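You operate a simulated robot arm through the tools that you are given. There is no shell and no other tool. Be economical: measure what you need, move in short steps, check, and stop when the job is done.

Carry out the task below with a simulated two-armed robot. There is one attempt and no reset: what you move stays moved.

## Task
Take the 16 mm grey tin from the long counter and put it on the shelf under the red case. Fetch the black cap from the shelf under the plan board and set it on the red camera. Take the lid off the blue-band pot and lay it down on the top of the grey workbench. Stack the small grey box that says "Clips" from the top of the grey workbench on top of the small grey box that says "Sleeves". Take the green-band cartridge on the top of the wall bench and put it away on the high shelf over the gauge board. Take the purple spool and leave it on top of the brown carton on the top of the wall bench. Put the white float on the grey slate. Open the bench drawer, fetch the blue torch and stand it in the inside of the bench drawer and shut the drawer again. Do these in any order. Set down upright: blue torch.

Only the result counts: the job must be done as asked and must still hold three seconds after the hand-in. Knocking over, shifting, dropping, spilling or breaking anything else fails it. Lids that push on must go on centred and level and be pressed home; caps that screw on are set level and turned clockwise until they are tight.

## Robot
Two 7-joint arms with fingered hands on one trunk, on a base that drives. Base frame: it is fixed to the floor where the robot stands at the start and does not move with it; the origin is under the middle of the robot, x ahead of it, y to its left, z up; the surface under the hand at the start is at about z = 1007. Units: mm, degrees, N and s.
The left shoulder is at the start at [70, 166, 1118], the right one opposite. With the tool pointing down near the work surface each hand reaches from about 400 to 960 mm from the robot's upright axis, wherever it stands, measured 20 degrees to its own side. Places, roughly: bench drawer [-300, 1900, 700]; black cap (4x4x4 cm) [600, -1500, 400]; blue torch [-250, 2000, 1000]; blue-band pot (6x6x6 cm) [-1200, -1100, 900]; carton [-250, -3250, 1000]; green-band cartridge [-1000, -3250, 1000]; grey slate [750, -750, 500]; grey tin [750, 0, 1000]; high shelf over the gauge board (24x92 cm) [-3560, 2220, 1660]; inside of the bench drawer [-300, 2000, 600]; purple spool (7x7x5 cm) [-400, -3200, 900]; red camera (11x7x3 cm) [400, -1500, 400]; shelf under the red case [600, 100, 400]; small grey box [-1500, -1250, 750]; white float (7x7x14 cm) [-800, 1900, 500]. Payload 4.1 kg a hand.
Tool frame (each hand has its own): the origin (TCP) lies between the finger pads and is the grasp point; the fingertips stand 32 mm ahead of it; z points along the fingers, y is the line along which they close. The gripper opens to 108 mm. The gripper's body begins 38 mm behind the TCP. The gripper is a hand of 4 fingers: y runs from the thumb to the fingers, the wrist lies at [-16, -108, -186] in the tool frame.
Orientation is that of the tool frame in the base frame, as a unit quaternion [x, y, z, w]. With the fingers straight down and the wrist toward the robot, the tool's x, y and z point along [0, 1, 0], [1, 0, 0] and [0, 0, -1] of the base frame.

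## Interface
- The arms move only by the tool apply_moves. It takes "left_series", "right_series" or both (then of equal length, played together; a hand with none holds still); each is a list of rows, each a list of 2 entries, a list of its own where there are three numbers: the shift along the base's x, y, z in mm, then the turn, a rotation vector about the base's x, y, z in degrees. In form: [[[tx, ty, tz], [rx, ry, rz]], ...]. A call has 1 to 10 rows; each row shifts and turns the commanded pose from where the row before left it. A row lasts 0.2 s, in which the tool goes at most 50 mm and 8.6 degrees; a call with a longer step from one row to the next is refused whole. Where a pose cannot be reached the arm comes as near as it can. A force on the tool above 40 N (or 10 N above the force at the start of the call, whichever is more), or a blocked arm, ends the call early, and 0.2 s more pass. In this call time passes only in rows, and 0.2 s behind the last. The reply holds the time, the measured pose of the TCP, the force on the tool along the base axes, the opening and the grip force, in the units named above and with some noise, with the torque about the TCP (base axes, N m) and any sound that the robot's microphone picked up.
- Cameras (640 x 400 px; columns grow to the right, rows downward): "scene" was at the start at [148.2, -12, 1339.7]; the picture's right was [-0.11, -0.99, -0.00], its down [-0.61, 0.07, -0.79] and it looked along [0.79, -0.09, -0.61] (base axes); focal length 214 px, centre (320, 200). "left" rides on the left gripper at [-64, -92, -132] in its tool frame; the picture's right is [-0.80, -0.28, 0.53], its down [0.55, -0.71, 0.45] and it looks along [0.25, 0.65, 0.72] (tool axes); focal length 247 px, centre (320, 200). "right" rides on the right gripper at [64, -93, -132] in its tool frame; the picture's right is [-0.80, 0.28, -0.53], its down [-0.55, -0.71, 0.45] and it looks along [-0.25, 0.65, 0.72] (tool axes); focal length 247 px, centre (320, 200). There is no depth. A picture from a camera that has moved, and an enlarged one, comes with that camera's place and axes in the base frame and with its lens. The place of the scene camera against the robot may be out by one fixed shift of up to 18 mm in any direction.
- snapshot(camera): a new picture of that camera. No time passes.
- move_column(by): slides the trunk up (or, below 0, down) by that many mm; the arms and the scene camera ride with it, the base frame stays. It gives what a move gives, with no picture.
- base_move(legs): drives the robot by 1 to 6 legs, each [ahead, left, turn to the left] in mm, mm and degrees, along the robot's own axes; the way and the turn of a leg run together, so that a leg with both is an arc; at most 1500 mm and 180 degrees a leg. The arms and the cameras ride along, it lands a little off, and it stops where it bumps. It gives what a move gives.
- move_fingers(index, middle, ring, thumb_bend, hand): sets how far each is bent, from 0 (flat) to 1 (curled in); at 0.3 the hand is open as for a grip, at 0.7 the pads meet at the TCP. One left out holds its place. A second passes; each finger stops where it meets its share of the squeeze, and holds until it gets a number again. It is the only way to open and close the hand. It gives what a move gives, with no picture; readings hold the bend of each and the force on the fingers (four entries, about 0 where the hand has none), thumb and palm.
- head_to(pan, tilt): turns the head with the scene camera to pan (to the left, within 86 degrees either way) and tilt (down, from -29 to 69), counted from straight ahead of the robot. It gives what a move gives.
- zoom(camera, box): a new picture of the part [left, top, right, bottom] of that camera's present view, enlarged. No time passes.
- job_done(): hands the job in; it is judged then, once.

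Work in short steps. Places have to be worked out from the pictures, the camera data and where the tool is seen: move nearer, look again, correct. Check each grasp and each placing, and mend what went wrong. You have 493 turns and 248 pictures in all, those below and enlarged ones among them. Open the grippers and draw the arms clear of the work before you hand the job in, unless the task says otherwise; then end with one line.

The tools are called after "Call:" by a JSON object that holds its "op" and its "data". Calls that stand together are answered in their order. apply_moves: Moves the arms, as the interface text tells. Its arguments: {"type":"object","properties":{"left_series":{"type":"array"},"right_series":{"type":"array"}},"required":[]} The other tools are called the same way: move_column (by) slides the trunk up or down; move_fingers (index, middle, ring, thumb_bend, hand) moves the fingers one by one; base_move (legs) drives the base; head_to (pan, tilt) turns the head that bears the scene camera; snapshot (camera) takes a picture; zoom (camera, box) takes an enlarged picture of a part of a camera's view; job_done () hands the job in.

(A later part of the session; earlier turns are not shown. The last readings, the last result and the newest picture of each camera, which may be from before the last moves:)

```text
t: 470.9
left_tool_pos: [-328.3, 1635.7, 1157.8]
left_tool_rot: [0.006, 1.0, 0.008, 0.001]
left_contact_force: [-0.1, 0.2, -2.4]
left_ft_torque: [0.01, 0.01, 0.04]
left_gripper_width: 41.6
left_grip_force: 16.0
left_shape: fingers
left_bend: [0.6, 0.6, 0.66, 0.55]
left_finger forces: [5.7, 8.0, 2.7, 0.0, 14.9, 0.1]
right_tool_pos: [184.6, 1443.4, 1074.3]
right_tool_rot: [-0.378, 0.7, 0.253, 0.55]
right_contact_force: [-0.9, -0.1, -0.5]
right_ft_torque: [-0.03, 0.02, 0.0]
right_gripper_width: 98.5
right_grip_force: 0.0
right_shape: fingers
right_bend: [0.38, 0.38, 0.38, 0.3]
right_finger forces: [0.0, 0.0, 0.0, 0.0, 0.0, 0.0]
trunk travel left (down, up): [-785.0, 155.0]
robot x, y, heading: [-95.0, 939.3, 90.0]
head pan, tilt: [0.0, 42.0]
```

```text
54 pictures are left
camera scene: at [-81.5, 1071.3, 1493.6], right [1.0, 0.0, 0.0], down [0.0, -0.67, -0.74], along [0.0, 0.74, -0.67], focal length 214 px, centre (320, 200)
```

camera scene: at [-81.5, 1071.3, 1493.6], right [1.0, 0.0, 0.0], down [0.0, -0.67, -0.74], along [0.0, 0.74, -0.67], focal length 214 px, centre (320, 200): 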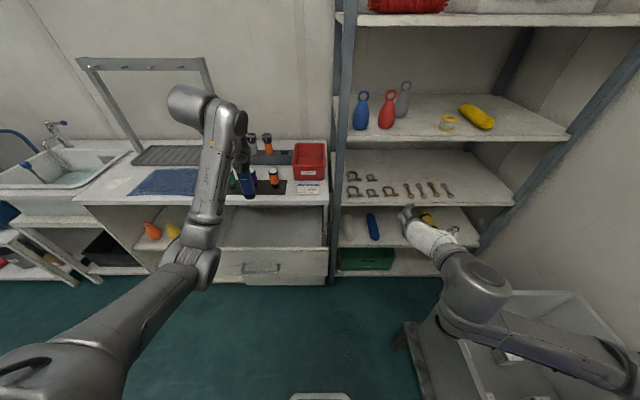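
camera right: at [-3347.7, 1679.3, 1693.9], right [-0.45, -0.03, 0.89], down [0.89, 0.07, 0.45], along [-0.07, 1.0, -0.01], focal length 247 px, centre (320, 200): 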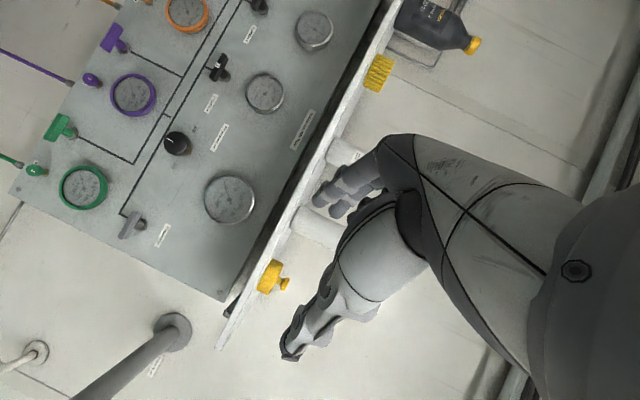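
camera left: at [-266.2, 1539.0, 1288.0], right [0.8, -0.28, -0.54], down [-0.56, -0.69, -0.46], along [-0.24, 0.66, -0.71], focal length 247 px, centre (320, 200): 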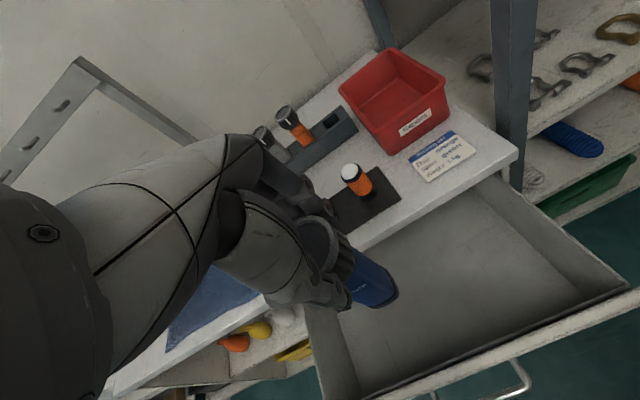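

Drawer interior is empty and the torch is above its middle. Lower the trunk 150 mm and then lower the torch.

Call:
{"op": "move_column", "data": {"by": -150}}

Call:
{"op": "apply_moves", "data": {"left_series": [[[0, 0, -40], [0, 0, 0]], [[0, 0, -40], [0, 0, 0]], [[0, 0, -35], [0, 0, 0]], [[0, 0, -25], [0, 0, 0]], [[0, 0, -10], [0, 0, 0]]]}}

Call:
{"op": "snapshot", "data": {"camera": "left"}}

```text
t: 472.7
left_tool_pos: [-329.8, 1635.3, 1006.7]
left_tool_rot: [0.005, 1.0, 0.009, 0.002]
left_contact_force: [-0.1, -0.8, -3.2]
left_ft_torque: [0.01, 0.01, 0.0]
left_gripper_width: 41.4
left_grip_force: 15.4
left_shape: fingers
left_bend: [0.6, 0.6, 0.66, 0.55]
left_finger forces: [5.8, 8.0, 2.8, 0.0, 15.0, 0.0]
right_tool_pos: [183.7, 1445.3, 924.7]
right_tool_rot: [-0.379, 0.7, 0.253, 0.551]
right_contact_force: [-0.1, -0.4, -1.1]
right_ft_torque: [-0.04, -0.01, 0.0]
right_gripper_width: 98.5
right_grip_force: 0.0
right_shape: fingers
right_bend: [0.38, 0.38, 0.38, 0.3]
right_finger forces: [0.1, 0.0, 0.1, 0.0, 0.0, 0.0]
trunk travel left (down, up): [-635.0, 305.0]
robot x, y, heading: [-89.9, 937.7, 89.9]
head pan, tilt: [0.0, 42.0]
```

```text
t: 473.9
left_tool_pos: [-327.5, 1634.0, 857.9]
left_tool_rot: [0.006, 1.0, 0.009, 0.001]
left_contact_force: [-0.2, 0.9, -3.2]
left_ft_torque: [-0.03, 0.0, -0.05]
left_gripper_width: 41.7
left_grip_force: 15.1
left_shape: fingers
left_bend: [0.6, 0.6, 0.66, 0.55]
left_finger forces: [5.6, 7.8, 2.7, 0.0, 14.8, 0.0]
right_tool_pos: [183.8, 1443.3, 924.2]
right_tool_rot: [-0.379, 0.7, 0.253, 0.55]
right_contact_force: [0.4, 0.1, -0.8]
right_ft_torque: [0.03, 0.02, -0.03]
right_gripper_width: 98.4
right_grip_force: 0.1
right_shape: fingers
right_bend: [0.38, 0.38, 0.38, 0.3]
right_finger forces: [0.1, 0.0, 0.0, 0.0, 0.0, 0.0]
trunk travel left (down, up): [-635.0, 305.0]
robot x, y, heading: [-92.6, 940.4, 90.1]
head pan, tilt: [0.0, 42.0]
```

```text
53 pictures are left
camera left: at [-266.2, 1539.5, 988.0], right [0.8, -0.28, -0.54], down [-0.56, -0.69, -0.46], along [-0.24, 0.66, -0.71], focal length 247 px, centre (320, 200)
```

left: 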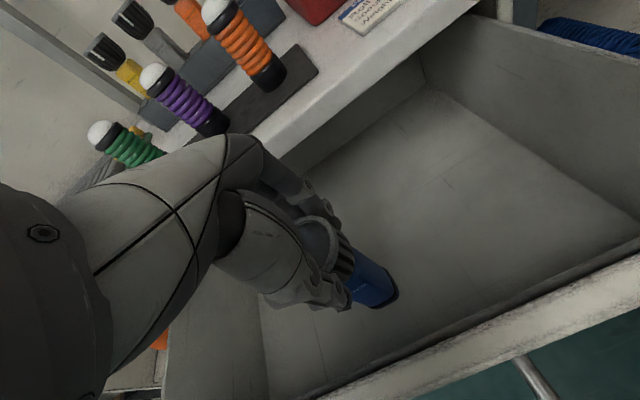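

Continue lowering in small steps until the torch base touches the drawer floor.

Call:
{"op": "apply_moves", "data": {"left_series": [[[0, 0, -15], [0, 0, 0]], [[0, 0, -10], [0, 0, 0]], [[0, 0, -6], [0, 0, 0]], [[0, 0, -5], [0, 0, 0]], [[0, 0, -4], [0, 0, 0]], [[0, 0, -4], [0, 0, 0]], [[0, 0, -4], [0, 0, 0]], [[0, 0, -4], [0, 0, 0]]]}}

```text
t: 475.7
left_tool_pos: [-330.1, 1635.0, 807.6]
left_tool_rot: [0.005, 1.0, 0.009, 0.001]
left_contact_force: [0.4, 0.4, -3.3]
left_ft_torque: [0.02, -0.03, 0.01]
left_gripper_width: 41.7
left_grip_force: 15.1
left_shape: fingers
left_bend: [0.6, 0.6, 0.66, 0.55]
left_finger forces: [5.7, 7.7, 2.8, 0.0, 14.7, 0.1]
right_tool_pos: [184.8, 1442.9, 923.8]
right_tool_rot: [-0.378, 0.7, 0.252, 0.551]
right_contact_force: [-0.6, -0.3, -0.2]
right_ft_torque: [0.0, -0.01, 0.04]
right_gripper_width: 98.3
right_grip_force: 0.1
right_shape: fingers
right_bend: [0.38, 0.38, 0.38, 0.3]
right_finger forces: [0.0, 0.1, 0.0, 0.0, 0.1, 0.0]
trunk travel left (down, up): [-635.0, 305.0]
robot x, y, heading: [-96.1, 941.8, 89.7]
head pan, tilt: [0.0, 42.0]
```

Call:
{"op": "apply_moves", "data": {"left_series": [[[0, 0, -5], [0, 0, 0]], [[0, 0, -4], [0, 0, 0]], [[0, 0, -4], [0, 0, 0]], [[0, 0, -4], [0, 0, 0]], [[0, 0, -4], [0, 0, 0]], [[0, 0, -4], [0, 0, 0]]]}}

Call:
{"op": "snapshot", "data": {"camera": "left"}}

```text
t: 477.1
left_tool_pos: [-327.3, 1635.0, 781.2]
left_tool_rot: [0.005, 1.0, 0.008, 0.002]
left_contact_force: [-0.9, -0.9, 16.9]
left_ft_torque: [-0.06, 0.2, 0.02]
left_gripper_width: 40.9
left_grip_force: 17.5
left_shape: fingers
left_bend: [0.62, 0.61, 0.66, 0.55]
left_finger forces: [4.9, 5.7, 8.2, 0.0, 15.9, 0.0]
right_tool_pos: [183.3, 1441.7, 925.6]
right_tool_rot: [-0.378, 0.699, 0.255, 0.551]
right_contact_force: [-0.2, -0.3, 0.2]
right_ft_torque: [-0.03, 0.01, -0.01]
right_gripper_width: 98.3
right_grip_force: 0.0
right_shape: fingers
right_bend: [0.38, 0.38, 0.38, 0.3]
right_finger forces: [0.0, 0.0, 0.1, 0.0, 0.0, 0.0]
trunk travel left (down, up): [-635.0, 305.0]
robot x, y, heading: [-90.7, 938.9, 90.0]
head pan, tilt: [0.0, 42.0]
```

```text
52 pictures are left
camera left: at [-265.3, 1539.1, 911.3], right [0.8, -0.28, -0.54], down [-0.56, -0.69, -0.46], along [-0.24, 0.67, -0.71], focal length 247 px, centre (320, 200)
```

left: 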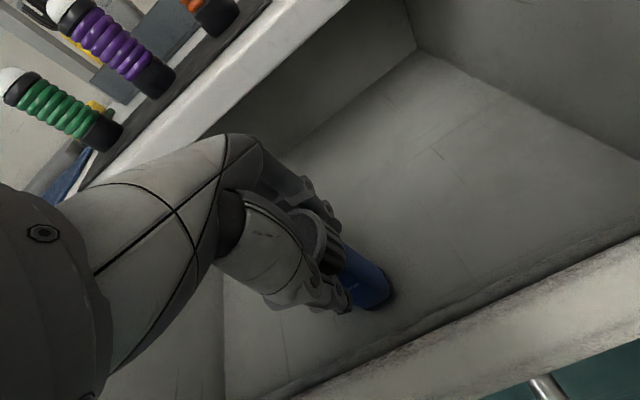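

Torch base is on the drawer floor. Ease up 2 mm and release.

Call:
{"op": "apply_moves", "data": {"left_series": [[[0, 0, 2], [0, 0, 0]]]}}

Call:
{"op": "move_fingers", "data": {"hand": "left", "index": 0.45, "middle": 0.45, "ring": 0.45, "thumb_bend": 0.38}}

Call:
{"op": "snapshot", "data": {"camera": "left"}}

```text
t: 477.5
left_tool_pos: [-328.3, 1634.2, 781.7]
left_tool_rot: [0.005, 1.0, 0.008, 0.001]
left_contact_force: [-1.1, -0.5, 8.2]
left_ft_torque: [0.0, 0.11, -0.01]
left_gripper_width: 40.6
left_grip_force: 16.1
left_shape: fingers
left_bend: [0.62, 0.61, 0.66, 0.55]
left_finger forces: [5.6, 6.2, 5.8, 0.1, 15.2, 0.0]
right_tool_pos: [183.2, 1442.1, 924.3]
right_tool_rot: [-0.377, 0.7, 0.253, 0.551]
right_contact_force: [0.1, -0.5, -0.3]
right_ft_torque: [-0.02, -0.02, 0.05]
right_gripper_width: 98.5
right_grip_force: 0.0
right_shape: fingers
right_bend: [0.38, 0.38, 0.38, 0.3]
right_finger forces: [0.0, 0.0, 0.0, 0.0, 0.0, 0.0]
trunk travel left (down, up): [-635.0, 305.0]
robot x, y, heading: [-95.7, 939.2, 89.9]
head pan, tilt: [0.0, 42.0]
```

```text
t: 478.5
left_tool_pos: [-328.0, 1635.5, 782.1]
left_tool_rot: [0.006, 1.0, 0.01, 0.001]
left_contact_force: [-0.5, 0.9, -0.5]
left_ft_torque: [-0.01, 0.01, 0.0]
left_gripper_width: 78.0
left_grip_force: 0.0
left_shape: fingers
left_bend: [0.45, 0.45, 0.45, 0.38]
left_finger forces: [0.0, 0.0, 0.0, 0.0, 0.1, 0.1]
right_tool_pos: [182.2, 1443.4, 924.3]
right_tool_rot: [-0.379, 0.7, 0.253, 0.55]
right_contact_force: [0.7, 0.1, -0.3]
right_ft_torque: [0.01, 0.0, 0.0]
right_gripper_width: 98.3
right_grip_force: 0.0
right_shape: fingers
right_bend: [0.38, 0.38, 0.38, 0.3]
right_finger forces: [0.1, 0.0, 0.1, 0.0, 0.0, 0.1]
trunk travel left (down, up): [-635.0, 305.0]
robot x, y, heading: [-95.7, 938.8, 90.1]
head pan, tilt: [0.0, 42.0]
```

```text
51 pictures are left
camera left: at [-265.6, 1540.2, 911.9], right [0.8, -0.28, -0.54], down [-0.56, -0.69, -0.46], along [-0.24, 0.66, -0.71], focal length 247 px, centre (320, 200)
```

left: 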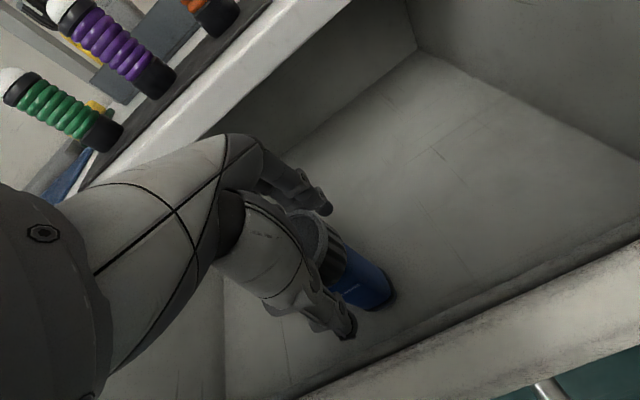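

Torch stands. Raise the hand clear and check.

Call:
{"op": "apply_moves", "data": {"left_series": [[[0, 0, 20], [0, 0, 0]], [[0, 0, 40], [0, 0, 0]], [[0, 0, 45], [0, 0, 0]], [[0, 0, 45], [0, 0, 0]], [[0, 0, 45], [0, 0, 0]]]}}

Call:
{"op": "snapshot", "data": {"camera": "left"}}

```text
t: 479.7
left_tool_pos: [-329.0, 1637.5, 979.3]
left_tool_rot: [0.005, 1.0, 0.008, 0.001]
left_contact_force: [-0.5, 0.2, 0.0]
left_ft_torque: [-0.01, 0.01, 0.01]
left_gripper_width: 78.4
left_grip_force: 0.0
left_shape: fingers
left_bend: [0.45, 0.45, 0.45, 0.38]
left_finger forces: [0.0, 0.0, 0.0, 0.0, 0.0, 0.0]
right_tool_pos: [184.1, 1443.7, 923.4]
right_tool_rot: [-0.378, 0.7, 0.254, 0.55]
right_contact_force: [0.0, 0.1, -0.9]
right_ft_torque: [0.02, 0.04, -0.03]
right_gripper_width: 98.0
right_grip_force: 0.0
right_shape: fingers
right_bend: [0.38, 0.38, 0.38, 0.3]
right_finger forces: [0.0, 0.1, 0.0, 0.0, 0.0, 0.1]
trunk travel left (down, up): [-635.0, 305.0]
robot x, y, heading: [-96.9, 941.9, 89.9]
head pan, tilt: [0.0, 42.0]
```

```text
50 pictures are left
camera left: at [-265.9, 1541.2, 1109.9], right [0.8, -0.28, -0.54], down [-0.56, -0.69, -0.46], along [-0.24, 0.66, -0.71], focal length 247 px, centre (320, 200)
```

left: 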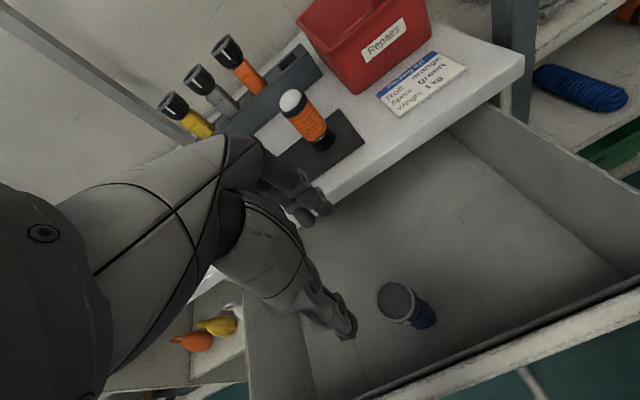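

Torch is upright. To shut the drawer: back off, bring the closed left hand in front of the drawer above the handle, and push slowly.

Call:
{"op": "base_move", "data": {"legs": [[-110, 0, 0]]}}

Call:
{"op": "apply_moves", "data": {"left_series": [[[0, -35, 10], [0, 0, 0]], [[0, -35, 0], [0, 0, 0]], [[0, -30, 0], [0, 0, 0]]]}}

Call:
{"op": "move_fingers", "data": {"hand": "left", "index": 0.7, "middle": 0.7, "ring": 0.7, "thumb_bend": 0.7}}

Call:
{"op": "snapshot", "data": {"camera": "left"}}

```text
t: 480.9
left_tool_pos: [-327.4, 1529.0, 980.5]
left_tool_rot: [0.005, 1.0, 0.009, 0.0]
left_contact_force: [0.9, -0.7, 0.5]
left_ft_torque: [0.04, 0.0, 0.0]
left_gripper_width: 78.3
left_grip_force: 0.1
left_shape: fingers
left_bend: [0.45, 0.45, 0.45, 0.38]
left_finger forces: [0.1, 0.0, 0.0, 0.0, 0.0, 0.0]
right_tool_pos: [184.1, 1335.7, 925.4]
right_tool_rot: [-0.378, 0.7, 0.253, 0.55]
right_contact_force: [-0.4, 0.1, 0.2]
right_ft_torque: [-0.03, -0.02, -0.02]
right_gripper_width: 98.2
right_grip_force: 0.1
right_shape: fingers
right_bend: [0.38, 0.38, 0.38, 0.3]
right_finger forces: [0.1, 0.0, 0.1, 0.0, 0.0, 0.1]
trunk travel left (down, up): [-635.0, 305.0]
robot x, y, heading: [-90.4, 832.2, 90.0]
head pan, tilt: [0.0, 42.0]
```

```text
t: 481.7
left_tool_pos: [-324.9, 1428.6, 991.2]
left_tool_rot: [0.006, 1.0, 0.009, 0.002]
left_contact_force: [-0.3, 0.5, -0.3]
left_ft_torque: [-0.03, 0.01, 0.01]
left_gripper_width: 78.3
left_grip_force: 0.0
left_shape: fingers
left_bend: [0.45, 0.45, 0.45, 0.38]
left_finger forces: [0.0, 0.1, 0.0, 0.0, 0.0, 0.0]
right_tool_pos: [183.6, 1334.7, 924.7]
right_tool_rot: [-0.378, 0.7, 0.252, 0.55]
right_contact_force: [-1.0, -0.5, -0.3]
right_ft_torque: [0.0, 0.0, -0.01]
right_gripper_width: 98.1
right_grip_force: 0.0
right_shape: fingers
right_bend: [0.38, 0.38, 0.38, 0.3]
right_finger forces: [0.1, 0.0, 0.0, 0.0, 0.0, 0.0]
trunk travel left (down, up): [-635.0, 305.0]
robot x, y, heading: [-95.3, 831.5, 89.9]
head pan, tilt: [0.0, 42.0]
```

```text
t: 482.7
left_tool_pos: [-325.0, 1429.4, 990.1]
left_tool_rot: [0.006, 1.0, 0.008, 0.001]
left_contact_force: [-0.3, 0.4, 0.0]
left_ft_torque: [-0.03, 0.01, 0.02]
left_gripper_width: 3.5
left_grip_force: 0.1
left_shape: fingers
left_bend: [0.7, 0.7, 0.7, 0.7]
left_finger forces: [0.0, 0.0, 0.0, 0.0, 0.1, 0.0]
right_tool_pos: [185.0, 1335.3, 923.4]
right_tool_rot: [-0.378, 0.7, 0.252, 0.55]
right_contact_force: [0.0, -0.7, 1.0]
right_ft_torque: [0.0, -0.02, -0.01]
right_gripper_width: 98.4
right_grip_force: 0.0
right_shape: fingers
right_bend: [0.38, 0.38, 0.38, 0.3]
right_finger forces: [0.0, 0.0, 0.0, 0.0, 0.0, 0.0]
trunk travel left (down, up): [-635.0, 305.0]
robot x, y, heading: [-95.6, 831.6, 89.7]
head pan, tilt: [0.0, 42.0]
```

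```text
49 pictures are left
camera left: at [-262.8, 1333.4, 1120.6], right [0.8, -0.28, -0.54], down [-0.56, -0.69, -0.46], along [-0.24, 0.66, -0.71], focal length 247 px, centre (320, 200)
```

left: 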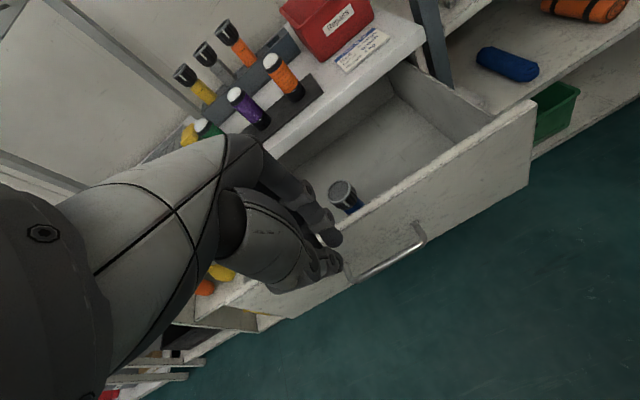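

Lower the closed hand in front of the handle (z≈745).

Call:
{"op": "apply_moves", "data": {"left_series": [[[0, -5, -45], [0, 0, 0]], [[0, -5, -45], [0, 0, 0]], [[0, 0, -45], [0, 0, 0]], [[0, 0, -45], [0, 0, 0]], [[0, 0, -40], [0, 0, 0]], [[0, 0, -25], [0, 0, 0]]]}}

Call:
{"op": "apply_moves", "data": {"left_series": [[[0, 10, 0], [0, 0, 0]], [[0, 10, 0], [0, 0, 0]], [[0, 10, 0], [0, 0, 0]], [[0, 10, 0], [0, 0, 0]], [[0, 10, 0], [0, 0, 0]], [[0, 10, 0], [0, 0, 0]], [[0, 10, 0], [0, 0, 0]], [[0, 10, 0], [0, 0, 0]]]}}

Call:
{"op": "snapshot", "data": {"camera": "left"}}

```text
t: 484.1
left_tool_pos: [-326.8, 1419.0, 741.5]
left_tool_rot: [0.006, 1.0, 0.009, 0.001]
left_contact_force: [0.6, -0.3, 0.3]
left_ft_torque: [-0.04, -0.02, 0.04]
left_gripper_width: 3.4
left_grip_force: 0.1
left_shape: fingers
left_bend: [0.7, 0.7, 0.7, 0.7]
left_finger forces: [0.0, 0.1, 0.0, 0.0, 0.0, 0.1]
right_tool_pos: [184.0, 1334.8, 923.7]
right_tool_rot: [-0.378, 0.7, 0.253, 0.551]
right_contact_force: [-0.4, -0.2, 0.7]
right_ft_torque: [0.01, 0.01, 0.02]
right_gripper_width: 98.2
right_grip_force: 0.1
right_shape: fingers
right_bend: [0.38, 0.38, 0.38, 0.3]
right_finger forces: [0.0, 0.0, 0.0, 0.0, 0.0, 0.1]
trunk travel left (down, up): [-635.0, 305.0]
robot x, y, heading: [-92.5, 830.7, 90.2]
head pan, tilt: [0.0, 42.0]
```

```text
t: 485.9
left_tool_pos: [-325.6, 1498.3, 744.3]
left_tool_rot: [0.006, 1.0, 0.008, 0.001]
left_contact_force: [0.0, 0.0, -0.1]
left_ft_torque: [-0.02, 0.0, 0.0]
left_gripper_width: 3.3
left_grip_force: 0.0
left_shape: fingers
left_bend: [0.7, 0.7, 0.7, 0.7]
left_finger forces: [0.0, 0.2, 0.0, 0.0, 0.0, 0.0]
right_tool_pos: [184.6, 1335.9, 923.4]
right_tool_rot: [-0.378, 0.7, 0.252, 0.551]
right_contact_force: [-0.3, 1.3, -0.8]
right_ft_torque: [0.01, 0.01, 0.04]
right_gripper_width: 98.4
right_grip_force: 0.0
right_shape: fingers
right_bend: [0.38, 0.38, 0.38, 0.3]
right_finger forces: [0.0, 0.0, 0.0, 0.0, 0.0, 0.1]
trunk travel left (down, up): [-635.0, 305.0]
robot x, y, heading: [-93.5, 833.8, 90.0]
head pan, tilt: [0.0, 42.0]
```

```text
48 pictures are left
camera left: at [-264.6, 1404.4, 874.0], right [0.8, -0.28, -0.54], down [-0.56, -0.69, -0.46], along [-0.24, 0.66, -0.71], focal length 247 px, centre (320, 200)
```

left: 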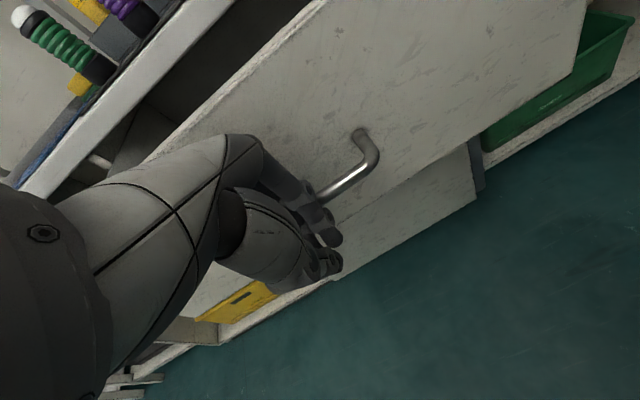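

Just about touching the bar. Keep pushing slowly.

Call:
{"op": "apply_moves", "data": {"left_series": [[[0, 6, 0], [0, 0, 0]], [[0, 7, 0], [0, 0, 0]], [[0, 8, 0], [0, 0, 0]], [[0, 9, 0], [0, 0, 0]], [[0, 9, 0], [0, 0, 0]], [[0, 9, 0], [0, 0, 0]], [[0, 9, 0], [0, 0, 0]], [[0, 9, 0], [0, 0, 0]], [[0, 7, 0], [0, 0, 0]], [[0, 4, 0], [0, 0, 0]]]}}

Call:
{"op": "snapshot", "data": {"camera": "left"}}

```text
t: 488.1
left_tool_pos: [-328.2, 1577.3, 744.1]
left_tool_rot: [0.006, 1.0, 0.009, 0.001]
left_contact_force: [-0.8, -0.2, 0.3]
left_ft_torque: [0.0, 0.03, 0.03]
left_gripper_width: 3.3
left_grip_force: 0.4
left_shape: fingers
left_bend: [0.7, 0.7, 0.7, 0.7]
left_finger forces: [0.0, 0.9, 0.0, 0.0, 0.1, 0.1]
right_tool_pos: [184.3, 1335.5, 924.7]
right_tool_rot: [-0.378, 0.7, 0.253, 0.55]
right_contact_force: [-0.1, 0.4, 0.2]
right_ft_torque: [-0.03, 0.01, 0.0]
right_gripper_width: 98.2
right_grip_force: 0.0
right_shape: fingers
right_bend: [0.38, 0.38, 0.38, 0.3]
right_finger forces: [0.1, 0.0, 0.0, 0.1, 0.0, 0.0]
trunk travel left (down, up): [-635.0, 305.0]
robot x, y, heading: [-93.8, 832.9, 89.9]
head pan, tilt: [0.0, 42.0]
```

```text
47 pictures are left
camera left: at [-265.8, 1481.7, 874.2], right [0.8, -0.28, -0.54], down [-0.56, -0.69, -0.46], along [-0.24, 0.67, -0.71], focal length 247 px, centre (320, 200)
```

left: 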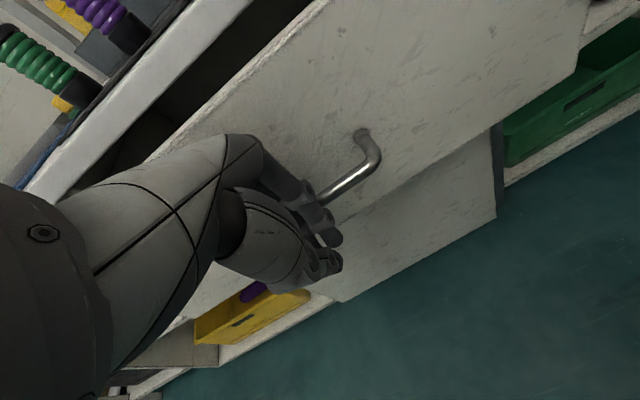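

The drawer is sliding in. Continue.

Call:
{"op": "apply_moves", "data": {"left_series": [[[0, 5, 0], [0, 0, 0]], [[0, 8, 0], [0, 0, 0]], [[0, 9, 0], [0, 0, 0]], [[0, 10, 0], [0, 0, 0]], [[0, 10, 0], [0, 0, 0]], [[0, 10, 0], [0, 0, 0]], [[0, 10, 0], [0, 0, 0]], [[0, 9, 0], [0, 0, 0]], [[0, 7, 0], [0, 0, 0]], [[0, 4, 0], [0, 0, 0]]]}}

Call:
{"op": "apply_moves", "data": {"left_series": [[[0, 5, 0], [0, 0, 0]], [[0, 8, 0], [0, 0, 0]], [[0, 8, 0], [0, 0, 0]], [[0, 8, 0], [0, 0, 0]], [[0, 8, 0], [0, 0, 0]], [[0, 7, 0], [0, 0, 0]], [[0, 6, 0], [0, 0, 0]], [[0, 5, 0], [0, 0, 0]]]}}

Call:
{"op": "snapshot", "data": {"camera": "left"}}

```text
t: 490.3
left_tool_pos: [-327.4, 1658.6, 744.7]
left_tool_rot: [0.007, 1.0, 0.008, 0.001]
left_contact_force: [0.4, -1.2, 0.7]
left_ft_torque: [-0.01, 0.0, 0.02]
left_gripper_width: 3.3
left_grip_force: 0.5
left_shape: fingers
left_bend: [0.7, 0.7, 0.7, 0.7]
left_finger forces: [0.0, 1.2, 0.0, 0.1, 0.0, 0.0]
right_tool_pos: [183.7, 1336.5, 924.2]
right_tool_rot: [-0.379, 0.7, 0.252, 0.551]
right_contact_force: [0.2, 0.6, 0.2]
right_ft_torque: [0.01, 0.0, -0.04]
right_gripper_width: 98.3
right_grip_force: 0.2
right_shape: fingers
right_bend: [0.38, 0.38, 0.38, 0.3]
right_finger forces: [0.0, 0.1, 0.0, 0.0, 0.1, 0.0]
trunk travel left (down, up): [-635.0, 305.0]
robot x, y, heading: [-95.7, 831.5, 89.7]
head pan, tilt: [0.0, 42.0]
```

```text
t: 492.1
left_tool_pos: [-325.9, 1708.9, 748.5]
left_tool_rot: [0.006, 1.0, 0.01, 0.001]
left_contact_force: [-0.3, -23.5, 11.1]
left_ft_torque: [-0.1, 0.17, 0.34]
left_gripper_width: 2.9
left_grip_force: 12.3
left_shape: fingers
left_bend: [0.7, 0.71, 0.71, 0.69]
left_finger forces: [2.7, 14.8, 6.7, 0.0, 0.0, 0.0]
right_tool_pos: [184.4, 1333.0, 927.3]
right_tool_rot: [-0.377, 0.7, 0.255, 0.551]
right_contact_force: [-0.3, -0.7, -0.1]
right_ft_torque: [-0.02, -0.01, 0.03]
right_gripper_width: 98.4
right_grip_force: 0.0
right_shape: fingers
right_bend: [0.38, 0.38, 0.38, 0.3]
right_finger forces: [0.1, 0.0, 0.0, 0.0, 0.0, 0.1]
trunk travel left (down, up): [-635.0, 305.0]
robot x, y, heading: [-96.1, 831.9, 89.8]
head pan, tilt: [0.0, 42.0]
```

```text
46 pictures are left
camera left: at [-264.3, 1614.3, 877.8], right [0.8, -0.28, -0.54], down [-0.56, -0.69, -0.46], along [-0.24, 0.67, -0.71], focal length 247 px, centre (320, 200)
```

left: 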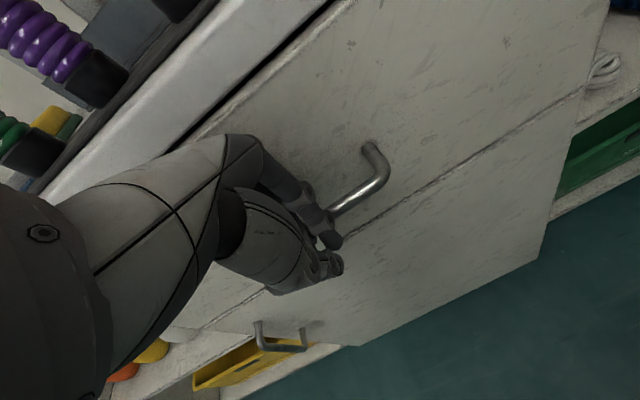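

Firm resistance: the drawer seems closed. Back away and verify.

Call:
{"op": "apply_moves", "data": {"left_series": [[[0, -15, 0], [0, 0, 0]], [[0, -40, 0], [0, 0, 0]], [[0, -40, 0], [0, 0, 0]], [[0, -40, 20], [0, 0, 0]]]}}

Call:
{"op": "snapshot", "data": {"camera": "scene"}}

Call:
{"op": "zoom", "data": {"camera": "scene", "box": [130, 120, 340, 260]}}

```text
t: 493.1
left_tool_pos: [-326.3, 1578.3, 765.6]
left_tool_rot: [0.006, 1.0, 0.008, 0.0]
left_contact_force: [0.6, -0.3, 0.6]
left_ft_torque: [0.0, -0.01, 0.0]
left_gripper_width: 3.2
left_grip_force: 0.0
left_shape: fingers
left_bend: [0.7, 0.7, 0.7, 0.7]
left_finger forces: [0.0, 0.1, 0.0, 0.0, 0.0, 0.0]
right_tool_pos: [185.6, 1333.9, 925.4]
right_tool_rot: [-0.378, 0.699, 0.254, 0.551]
right_contact_force: [0.7, 0.1, 0.3]
right_ft_torque: [0.04, -0.02, -0.02]
right_gripper_width: 98.4
right_grip_force: 0.0
right_shape: fingers
right_bend: [0.38, 0.38, 0.38, 0.3]
right_finger forces: [0.0, 0.0, 0.1, 0.0, 0.1, 0.0]
trunk travel left (down, up): [-635.0, 305.0]
robot x, y, heading: [-99.2, 832.1, 89.9]
head pan, tilt: [0.0, 42.0]
```

```text
45 pictures are left
camera scene: at [-81.8, 962.9, 1343.7], right [1.0, 0.0, 0.0], down [0.0, -0.67, -0.74], along [0.0, 0.74, -0.67], focal length 214 px, centre (320, 200)
```

scene: 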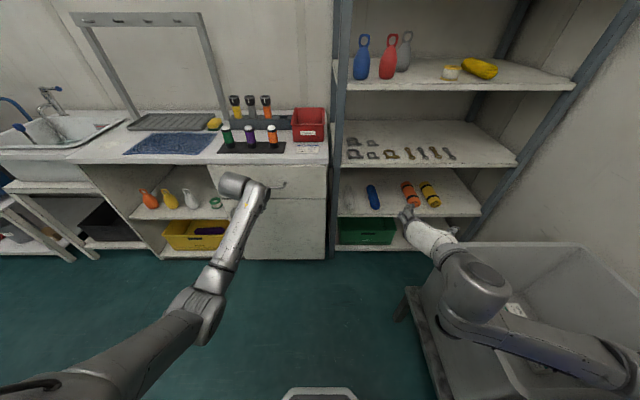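

```text
2.86 times, centred on (235, 190) of scene
camera zoom: at [-81.8, 962.9, 1343.7], right [1.0, 0.0, 0.0], down [0.0, -0.67, -0.74], along [0.0, 0.74, -0.67], focal length 613 px, centre (563, 229)
```

zoom: 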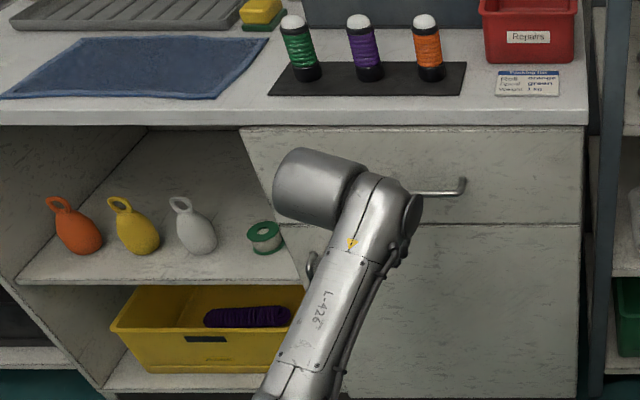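

Drawer is shut. Now the white float at ≈(-815,1860) on the shelf under the bench. Strafe left, open the hand, lower the trunk and look.

Call:
{"op": "base_move", "data": {"legs": [[0, 490, 0]]}}

Call:
{"op": "move_column", "data": {"by": -170}}

Call:
{"op": "move_fingers", "data": {"hand": "left", "index": 0.45, "middle": 0.45, "ring": 0.45, "thumb_bend": 0.45}}

Call:
{"op": "snapshot", "data": {"camera": "left"}}

Call:
{"op": "snapshot", "data": {"camera": "scene"}}

```text
t: 496.0
left_tool_pos: [-831.9, 1578.1, 764.8]
left_tool_rot: [0.003, 1.0, 0.008, 0.002]
left_contact_force: [-0.3, -0.3, 0.4]
left_ft_torque: [0.01, -0.01, -0.02]
left_gripper_width: 3.1
left_grip_force: 0.0
left_shape: fingers
left_bend: [0.7, 0.7, 0.7, 0.7]
left_finger forces: [0.1, 0.0, 0.0, 0.0, 0.0, 0.0]
right_tool_pos: [-320.1, 1336.5, 924.1]
right_tool_rot: [-0.381, 0.699, 0.254, 0.549]
right_contact_force: [0.4, -0.1, -0.3]
right_ft_torque: [-0.01, -0.02, -0.01]
right_gripper_width: 98.4
right_grip_force: 0.0
right_shape: fingers
right_bend: [0.38, 0.38, 0.38, 0.3]
right_finger forces: [0.1, 0.0, 0.1, 0.0, 0.0, 0.0]
trunk travel left (down, up): [-635.0, 305.0]
robot x, y, heading: [-595.1, 829.1, 90.3]
head pan, tilt: [0.0, 42.0]
```

```text
t: 497.9
left_tool_pos: [-831.7, 1577.6, 596.0]
left_tool_rot: [0.003, 1.0, 0.008, 0.001]
left_contact_force: [-0.3, -0.5, -1.1]
left_ft_torque: [-0.01, 0.0, -0.01]
left_gripper_width: 3.4
left_grip_force: 0.1
left_shape: fingers
left_bend: [0.7, 0.7, 0.7, 0.7]
left_finger forces: [0.0, 0.0, 0.1, 0.0, 0.0, 0.1]
right_tool_pos: [-319.9, 1337.0, 754.3]
right_tool_rot: [-0.38, 0.699, 0.254, 0.55]
right_contact_force: [0.5, -0.4, -0.2]
right_ft_torque: [0.02, 0.02, -0.01]
right_gripper_width: 98.1
right_grip_force: 0.1
right_shape: fingers
right_bend: [0.38, 0.38, 0.38, 0.3]
right_finger forces: [0.0, 0.1, 0.0, 0.1, 0.0, 0.1]
trunk travel left (down, up): [-465.0, 475.0]
robot x, y, heading: [-592.9, 833.0, 90.5]
head pan, tilt: [0.0, 42.0]
```

```text
t: 498.9
left_tool_pos: [-832.3, 1578.2, 595.8]
left_tool_rot: [0.003, 1.0, 0.008, 0.001]
left_contact_force: [0.5, 0.5, -0.8]
left_ft_torque: [0.0, -0.04, -0.02]
left_gripper_width: 68.8
left_grip_force: 0.0
left_shape: fingers
left_bend: [0.45, 0.45, 0.45, 0.45]
left_finger forces: [0.0, 0.0, 0.0, 0.1, 0.0, 0.0]
right_tool_pos: [-319.9, 1336.9, 754.8]
right_tool_rot: [-0.381, 0.699, 0.254, 0.549]
right_contact_force: [0.0, -1.3, -0.3]
right_ft_torque: [-0.01, -0.01, -0.02]
right_gripper_width: 98.0
right_grip_force: 0.0
right_shape: fingers
right_bend: [0.38, 0.38, 0.38, 0.3]
right_finger forces: [0.0, 0.0, 0.0, 0.1, 0.0, 0.1]
trunk travel left (down, up): [-465.0, 475.0]
robot x, y, heading: [-594.4, 830.6, 90.4]
head pan, tilt: [0.0, 42.0]
```

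```text
43 pictures are left
camera left: at [-769.5, 1482.8, 725.3], right [0.8, -0.28, -0.54], down [-0.55, -0.69, -0.46], along [-0.24, 0.66, -0.71], focal length 247 px, centre (320, 200)
```

left: 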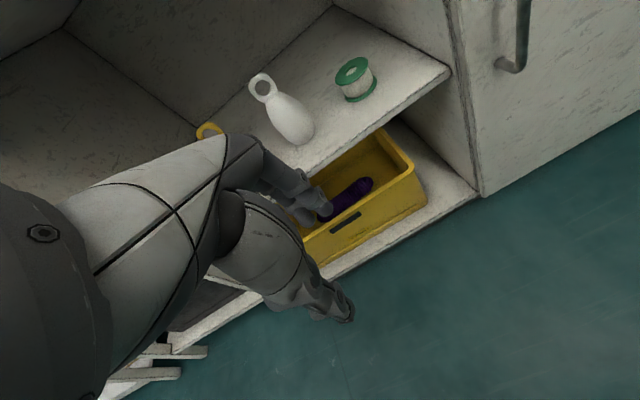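

```text
42 pictures are left
camera scene: at [-583.5, 964.0, 1173.5], right [1.0, 0.0, 0.0], down [0.0, -0.67, -0.74], along [0.0, 0.74, -0.67], focal length 214 px, centre (320, 200)
```

scene: 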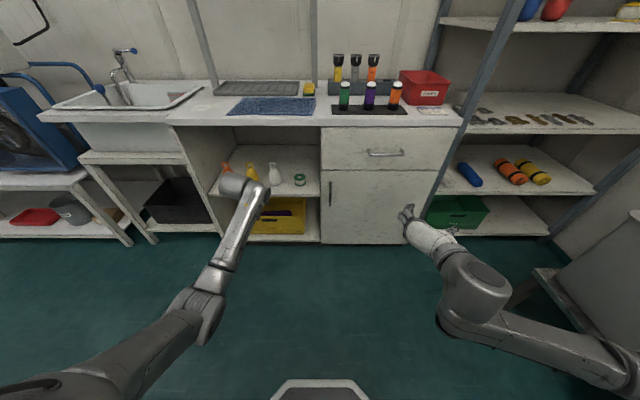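

Float ring centre ≈(-841,1879,582), ring facing the robot, so I can pinch it. Tilt 25°, raise to z≈650, then drive in.

Call:
{"op": "apply_moves", "data": {"left_series": [[[-3, -20, 18], [8.3, 0, 0]], [[-3, -20, 18], [8.3, 0, 0]], [[-3, -20, 18], [8.3, 0, 0]]]}}

Call:
{"op": "base_move", "data": {"legs": [[290, 0, -0.4]]}}

Call:
{"op": "snapshot", "data": {"camera": "left"}}

```text
t: 499.7
left_tool_pos: [-840.3, 1519.4, 648.9]
left_tool_rot: [0.004, 0.974, 0.225, 0.0]
left_contact_force: [-0.9, 0.0, 0.4]
left_ft_torque: [0.03, 0.0, 0.0]
left_gripper_width: 68.7
left_grip_force: 0.1
left_shape: fingers
left_bend: [0.45, 0.45, 0.45, 0.45]
left_finger forces: [0.0, 0.0, 0.1, 0.1, 0.1, 0.0]
right_tool_pos: [-320.5, 1336.6, 755.6]
right_tool_rot: [-0.379, 0.699, 0.255, 0.55]
right_contact_force: [-0.6, 0.1, -0.9]
right_ft_torque: [0.0, -0.02, 0.0]
right_gripper_width: 98.2
right_grip_force: 0.1
right_shape: fingers
right_bend: [0.38, 0.38, 0.38, 0.3]
right_finger forces: [0.0, 0.0, 0.0, 0.0, 0.0, 0.1]
trunk travel left (down, up): [-465.0, 475.0]
robot x, y, heading: [-593.9, 829.5, 90.1]
head pan, tilt: [0.0, 42.0]
```

```text
t: 501.7
left_tool_pos: [-845.6, 1797.9, 647.0]
left_tool_rot: [0.0, 0.975, 0.223, 0.001]
left_contact_force: [0.0, 0.3, 0.5]
left_ft_torque: [0.01, 0.01, 0.02]
left_gripper_width: 68.5
left_grip_force: 0.0
left_shape: fingers
left_bend: [0.45, 0.45, 0.45, 0.45]
left_finger forces: [0.0, 0.0, 0.0, 0.0, 0.0, 0.0]
right_tool_pos: [-324.5, 1620.1, 755.4]
right_tool_rot: [-0.382, 0.698, 0.255, 0.549]
right_contact_force: [-0.3, 0.0, -0.6]
right_ft_torque: [-0.02, 0.0, 0.01]
right_gripper_width: 98.1
right_grip_force: 0.0
right_shape: fingers
right_bend: [0.38, 0.38, 0.38, 0.3]
right_finger forces: [0.0, 0.0, 0.0, 0.1, 0.0, 0.0]
trunk travel left (down, up): [-465.0, 475.0]
robot x, y, heading: [-594.6, 1114.1, 90.7]
head pan, tilt: [0.0, 42.0]
```

```text
41 pictures are left
camera left: at [-782.4, 1657.7, 724.8], right [0.8, -0.02, -0.6], down [-0.55, -0.44, -0.71], along [-0.25, 0.9, -0.36], focal length 247 px, centre (320, 200)
```

left: 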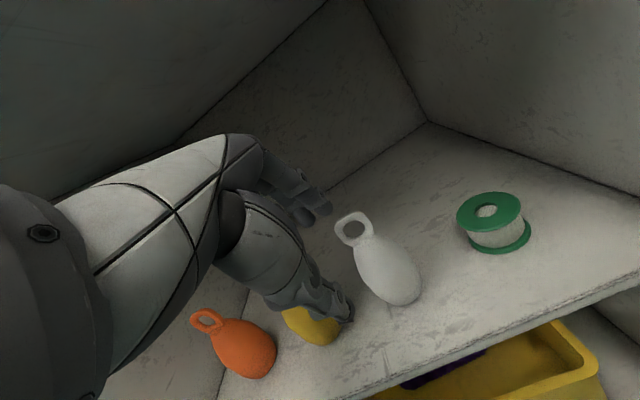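

Ring refined to ≈(-841,1902,575). Move the hand over it (arm only), then lower around the ring.

Call:
{"op": "apply_moves", "data": {"left_series": [[[2, 35, 8], [0, 0, 0]], [[2, 35, 0], [0, 0, 0]], [[0, 25, 0], [0, 0, 0]]]}}

Call:
{"op": "snapshot", "data": {"camera": "left"}}

```text
t: 502.5
left_tool_pos: [-843.3, 1893.4, 654.7]
left_tool_rot: [0.001, 0.974, 0.225, 0.0]
left_contact_force: [-0.6, -0.4, -0.6]
left_ft_torque: [-0.01, -0.01, 0.02]
left_gripper_width: 68.7
left_grip_force: 0.0
left_shape: fingers
left_bend: [0.45, 0.45, 0.45, 0.45]
left_finger forces: [0.1, 0.0, 0.1, 0.1, 0.1, 0.0]
right_tool_pos: [-325.2, 1620.0, 753.7]
right_tool_rot: [-0.382, 0.698, 0.256, 0.548]
right_contact_force: [0.4, 0.9, 0.6]
right_ft_torque: [0.02, 0.0, -0.03]
right_gripper_width: 98.2
right_grip_force: 0.0
right_shape: fingers
right_bend: [0.38, 0.38, 0.38, 0.3]
right_finger forces: [0.0, 0.1, 0.1, 0.0, 0.0, 0.0]
trunk travel left (down, up): [-465.0, 475.0]
robot x, y, heading: [-596.8, 1115.1, 90.7]
head pan, tilt: [0.0, 42.0]
```

```text
40 pictures are left
camera left: at [-780.2, 1753.0, 732.4], right [0.8, -0.02, -0.6], down [-0.55, -0.44, -0.71], along [-0.25, 0.9, -0.36], focal length 247 px, centre (320, 200)
```

left: 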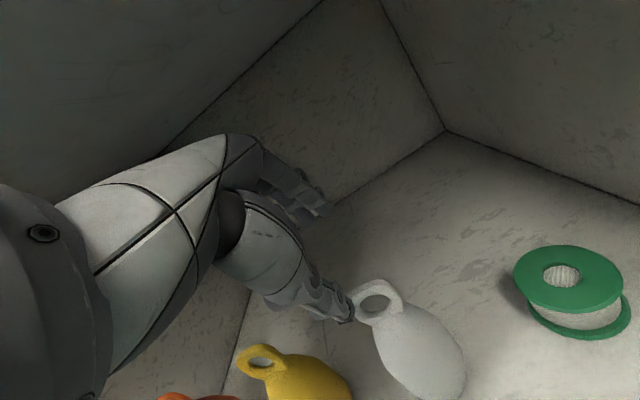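

Ring confirmed at (-840,1899,573). Lower around it and close.

Call:
{"op": "apply_moves", "data": {"left_series": [[[3, -2, -22], [0, 0, 0]], [[0, -2, -20], [0, 0, 0]], [[0, 0, -14], [0, 0, 0]]]}}

Call:
{"op": "snapshot", "data": {"camera": "left"}}

```text
t: 503.3
left_tool_pos: [-839.7, 1887.6, 598.7]
left_tool_rot: [0.001, 0.975, 0.224, -0.001]
left_contact_force: [0.1, -0.4, 0.0]
left_ft_torque: [-0.01, 0.05, 0.01]
left_gripper_width: 69.1
left_grip_force: 0.0
left_shape: fingers
left_bend: [0.45, 0.45, 0.45, 0.45]
left_finger forces: [0.0, 0.0, 0.0, 0.1, 0.0, 0.1]
right_tool_pos: [-324.4, 1619.1, 754.0]
right_tool_rot: [-0.382, 0.699, 0.256, 0.548]
right_contact_force: [0.0, 0.2, 0.4]
right_ft_torque: [0.05, 0.0, -0.04]
right_gripper_width: 98.5
right_grip_force: 0.0
right_shape: fingers
right_bend: [0.38, 0.38, 0.38, 0.3]
right_finger forces: [0.0, 0.1, 0.1, 0.0, 0.0, 0.1]
trunk travel left (down, up): [-465.0, 475.0]
robot x, y, heading: [-594.0, 1113.7, 90.4]
head pan, tilt: [0.0, 42.0]
```

```text
39 pictures are left
camera left: at [-775.3, 1747.7, 677.6], right [0.8, -0.02, -0.6], down [-0.55, -0.44, -0.71], along [-0.25, 0.9, -0.36], focal length 247 px, centre (320, 200)
```

left: 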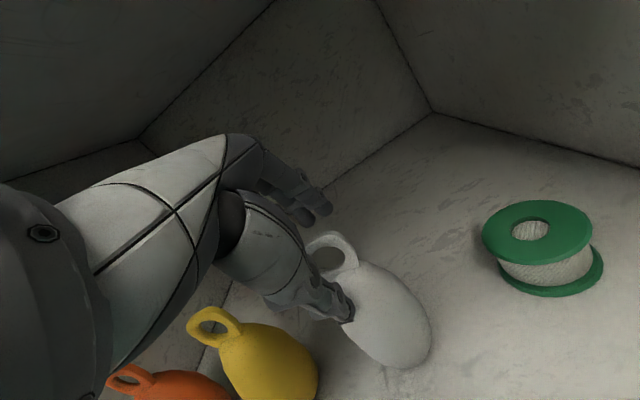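

Lower 8 mm more and close on the ring.

Call:
{"op": "apply_moves", "data": {"left_series": [[[0, 0, -8], [0, 0, 0]]]}}

Call:
{"op": "move_fingers", "data": {"hand": "left", "index": 0.75, "middle": 0.75, "ring": 0.75, "thumb_bend": 0.7}}

Call:
{"op": "snapshot", "data": {"camera": "left"}}

```text
t: 503.7
left_tool_pos: [-838.6, 1888.1, 592.2]
left_tool_rot: [0.0, 0.975, 0.224, 0.0]
left_contact_force: [0.6, -0.8, 0.7]
left_ft_torque: [-0.03, 0.0, -0.02]
left_gripper_width: 68.9
left_grip_force: 0.1
left_shape: fingers
left_bend: [0.45, 0.45, 0.45, 0.45]
left_finger forces: [0.0, 0.1, 0.2, 0.0, 0.6, 0.1]
right_tool_pos: [-324.5, 1619.0, 755.4]
right_tool_rot: [-0.382, 0.698, 0.256, 0.549]
right_contact_force: [0.1, -1.0, -1.0]
right_ft_torque: [0.03, 0.0, -0.02]
right_gripper_width: 98.4
right_grip_force: 0.0
right_shape: fingers
right_bend: [0.38, 0.38, 0.38, 0.3]
right_finger forces: [0.0, 0.1, 0.0, 0.1, 0.0, 0.0]
trunk travel left (down, up): [-465.0, 475.0]
robot x, y, heading: [-597.3, 1112.0, 90.4]
head pan, tilt: [0.0, 42.0]
```

```text
t: 504.7
left_tool_pos: [-839.2, 1886.9, 592.6]
left_tool_rot: [0.0, 0.975, 0.224, 0.0]
left_contact_force: [-0.3, 0.6, -1.1]
left_ft_torque: [-0.04, -0.01, 0.01]
left_gripper_width: 0.6
left_grip_force: 4.5
left_shape: fingers
left_bend: [0.75, 0.74, 0.75, 0.66]
left_finger forces: [1.1, 3.2, 0.1, 0.0, 4.0, 0.1]
right_tool_pos: [-324.0, 1619.7, 754.6]
right_tool_rot: [-0.383, 0.698, 0.256, 0.549]
right_contact_force: [0.6, 0.6, -0.2]
right_ft_torque: [0.01, 0.0, 0.01]
right_gripper_width: 98.3
right_grip_force: 0.0
right_shape: fingers
right_bend: [0.38, 0.38, 0.38, 0.3]
right_finger forces: [0.0, 0.0, 0.0, 0.0, 0.1, 0.1]
trunk travel left (down, up): [-465.0, 475.0]
robot x, y, heading: [-602.4, 1111.7, 90.7]
head pan, tilt: [0.0, 42.0]
```

```text
38 pictures are left
camera left: at [-775.4, 1748.0, 669.5], right [0.8, -0.02, -0.6], down [-0.55, -0.44, -0.71], along [-0.25, 0.9, -0.36], focal length 247 px, centre (320, 200)
```

left: 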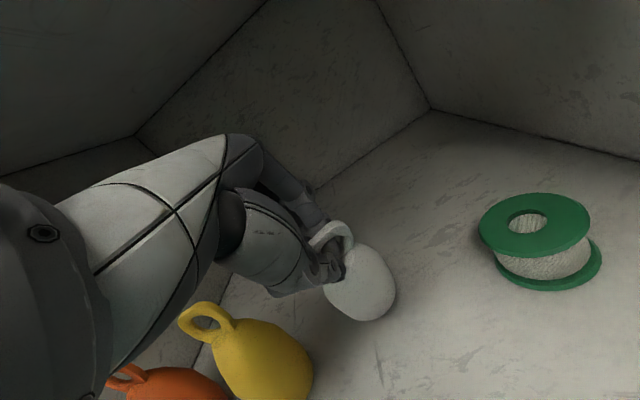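

The ring is caught between fingers and thumb. Tighten and lift a little.

Call:
{"op": "move_fingers", "data": {"hand": "left", "index": 0.85, "middle": 0.85, "ring": 0.85, "thumb_bend": 0.8}}

Call:
{"op": "apply_moves", "data": {"left_series": [[[0, 0, 10], [0, 0, 0]], [[0, 0, 20], [0, 0, 0]]]}}

Call:
{"op": "snapshot", "data": {"camera": "left"}}

```text
t: 505.7
left_tool_pos: [-838.7, 1888.4, 590.5]
left_tool_rot: [0.001, 0.975, 0.224, 0.0]
left_contact_force: [-0.5, 0.4, 0.1]
left_ft_torque: [-0.06, -0.02, 0.02]
left_gripper_width: 5.2
left_grip_force: 11.0
left_shape: fingers
left_bend: [0.82, 0.83, 0.85, 0.69]
left_finger forces: [0.0, 14.7, 0.0, 0.0, 7.8, 0.0]
right_tool_pos: [-324.8, 1619.6, 754.4]
right_tool_rot: [-0.382, 0.698, 0.256, 0.549]
right_contact_force: [-0.5, 0.4, 0.3]
right_ft_torque: [-0.01, 0.01, -0.04]
right_gripper_width: 98.5
right_grip_force: 0.1
right_shape: fingers
right_bend: [0.38, 0.38, 0.38, 0.3]
right_finger forces: [0.0, 0.1, 0.0, 0.0, 0.0, 0.1]
trunk travel left (down, up): [-465.0, 475.0]
robot x, y, heading: [-594.8, 1113.5, 90.7]
head pan, tilt: [0.0, 42.0]
```

```text
t: 506.3
left_tool_pos: [-838.6, 1887.4, 621.5]
left_tool_rot: [0.001, 0.975, 0.223, 0.0]
left_contact_force: [0.0, -0.1, -1.3]
left_ft_torque: [-0.02, 0.0, -0.01]
left_gripper_width: 5.3
left_grip_force: 31.4
left_shape: fingers
left_bend: [0.82, 0.83, 0.85, 0.69]
left_finger forces: [19.8, 14.8, 0.0, 0.0, 28.0, 0.0]
right_tool_pos: [-325.1, 1618.8, 754.3]
right_tool_rot: [-0.383, 0.698, 0.256, 0.549]
right_contact_force: [0.1, 0.1, 0.0]
right_ft_torque: [0.04, -0.02, 0.01]
right_gripper_width: 98.0
right_grip_force: 0.1
right_shape: fingers
right_bend: [0.38, 0.38, 0.38, 0.3]
right_finger forces: [0.0, 0.0, 0.1, 0.0, 0.0, 0.1]
trunk travel left (down, up): [-465.0, 475.0]
robot x, y, heading: [-598.6, 1111.7, 90.6]
head pan, tilt: [0.0, 42.0]
```

```text
37 pictures are left
camera left: at [-776.1, 1747.7, 699.1], right [0.8, -0.02, -0.6], down [-0.55, -0.44, -0.71], along [-0.25, 0.9, -0.36], focal length 247 px, centre (320, 200)
```

left: 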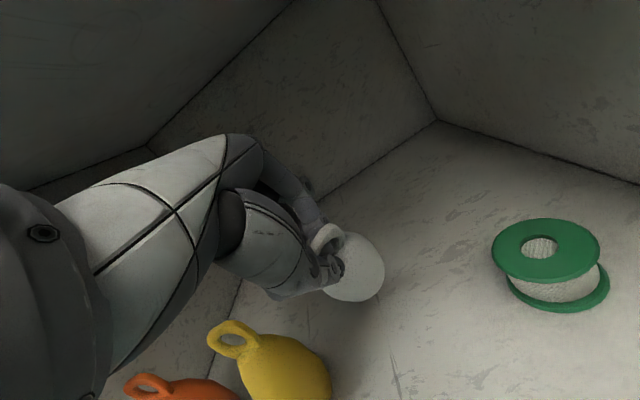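

Float is held. Back out of the shelf.

Call:
{"op": "base_move", "data": {"legs": [[-420, 0, 0]]}}

Call:
{"op": "head_to", "data": {"pan": 20, "tilt": 45}}

Call:
{"op": "zoom", "data": {"camera": "scene", "box": [180, 80, 420, 300]}}

```text
t: 508.9
left_tool_pos: [-834.3, 1464.0, 620.2]
left_tool_rot: [0.001, 0.974, 0.225, 0.001]
left_contact_force: [-0.1, -0.5, -1.3]
left_ft_torque: [-0.09, -0.01, -0.03]
left_gripper_width: 5.9
left_grip_force: 34.9
left_shape: fingers
left_bend: [0.82, 0.83, 0.85, 0.69]
left_finger forces: [23.8, 15.1, 0.0, 0.0, 31.3, 0.1]
right_tool_pos: [-318.4, 1193.2, 754.4]
right_tool_rot: [-0.381, 0.699, 0.255, 0.549]
right_contact_force: [-0.3, 0.0, 0.1]
right_ft_torque: [-0.02, -0.04, 0.02]
right_gripper_width: 98.1
right_grip_force: 0.1
right_shape: fingers
right_bend: [0.38, 0.38, 0.38, 0.3]
right_finger forces: [0.0, 0.1, 0.0, 0.0, 0.1, 0.1]
trunk travel left (down, up): [-465.0, 475.0]
robot x, y, heading: [-595.8, 690.7, 90.2]
head pan, tilt: [0.0, 42.0]
```

```text
t: 509.7
left_tool_pos: [-833.9, 1464.1, 621.0]
left_tool_rot: [0.001, 0.975, 0.224, -0.001]
left_contact_force: [0.2, -0.2, -1.5]
left_ft_torque: [-0.06, -0.01, 0.03]
left_gripper_width: 5.7
left_grip_force: 35.2
left_shape: fingers
left_bend: [0.82, 0.83, 0.85, 0.69]
left_finger forces: [24.3, 14.9, 0.0, 0.0, 31.6, 0.0]
right_tool_pos: [-319.7, 1194.4, 755.6]
right_tool_rot: [-0.382, 0.698, 0.255, 0.549]
right_contact_force: [-0.5, 0.8, 0.5]
right_ft_torque: [0.01, -0.02, 0.03]
right_gripper_width: 98.3
right_grip_force: 0.1
right_shape: fingers
right_bend: [0.38, 0.38, 0.38, 0.3]
right_finger forces: [0.0, 0.0, 0.0, 0.1, 0.1, 0.0]
trunk travel left (down, up): [-465.0, 475.0]
robot x, y, heading: [-591.4, 688.4, 90.5]
head pan, tilt: [20.0, 45.0]
```

```text
1.82 times, centred on (300, 190) of scene
camera zoom: at [-610.0, 812.7, 1169.2], right [0.94, 0.35, 0.0], down [0.25, -0.66, -0.71], along [-0.25, 0.66, -0.71], focal length 390 px, centre (356, 218)
```

zoom: 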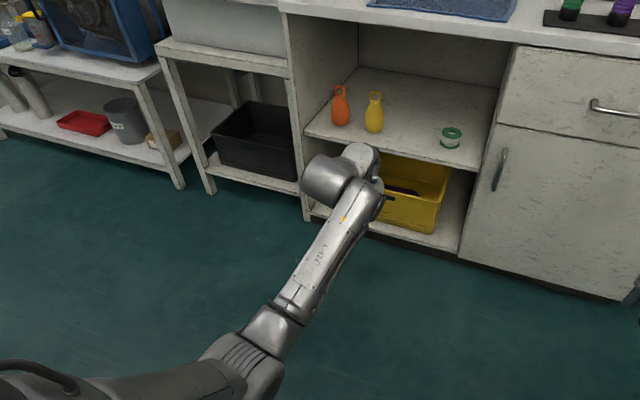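

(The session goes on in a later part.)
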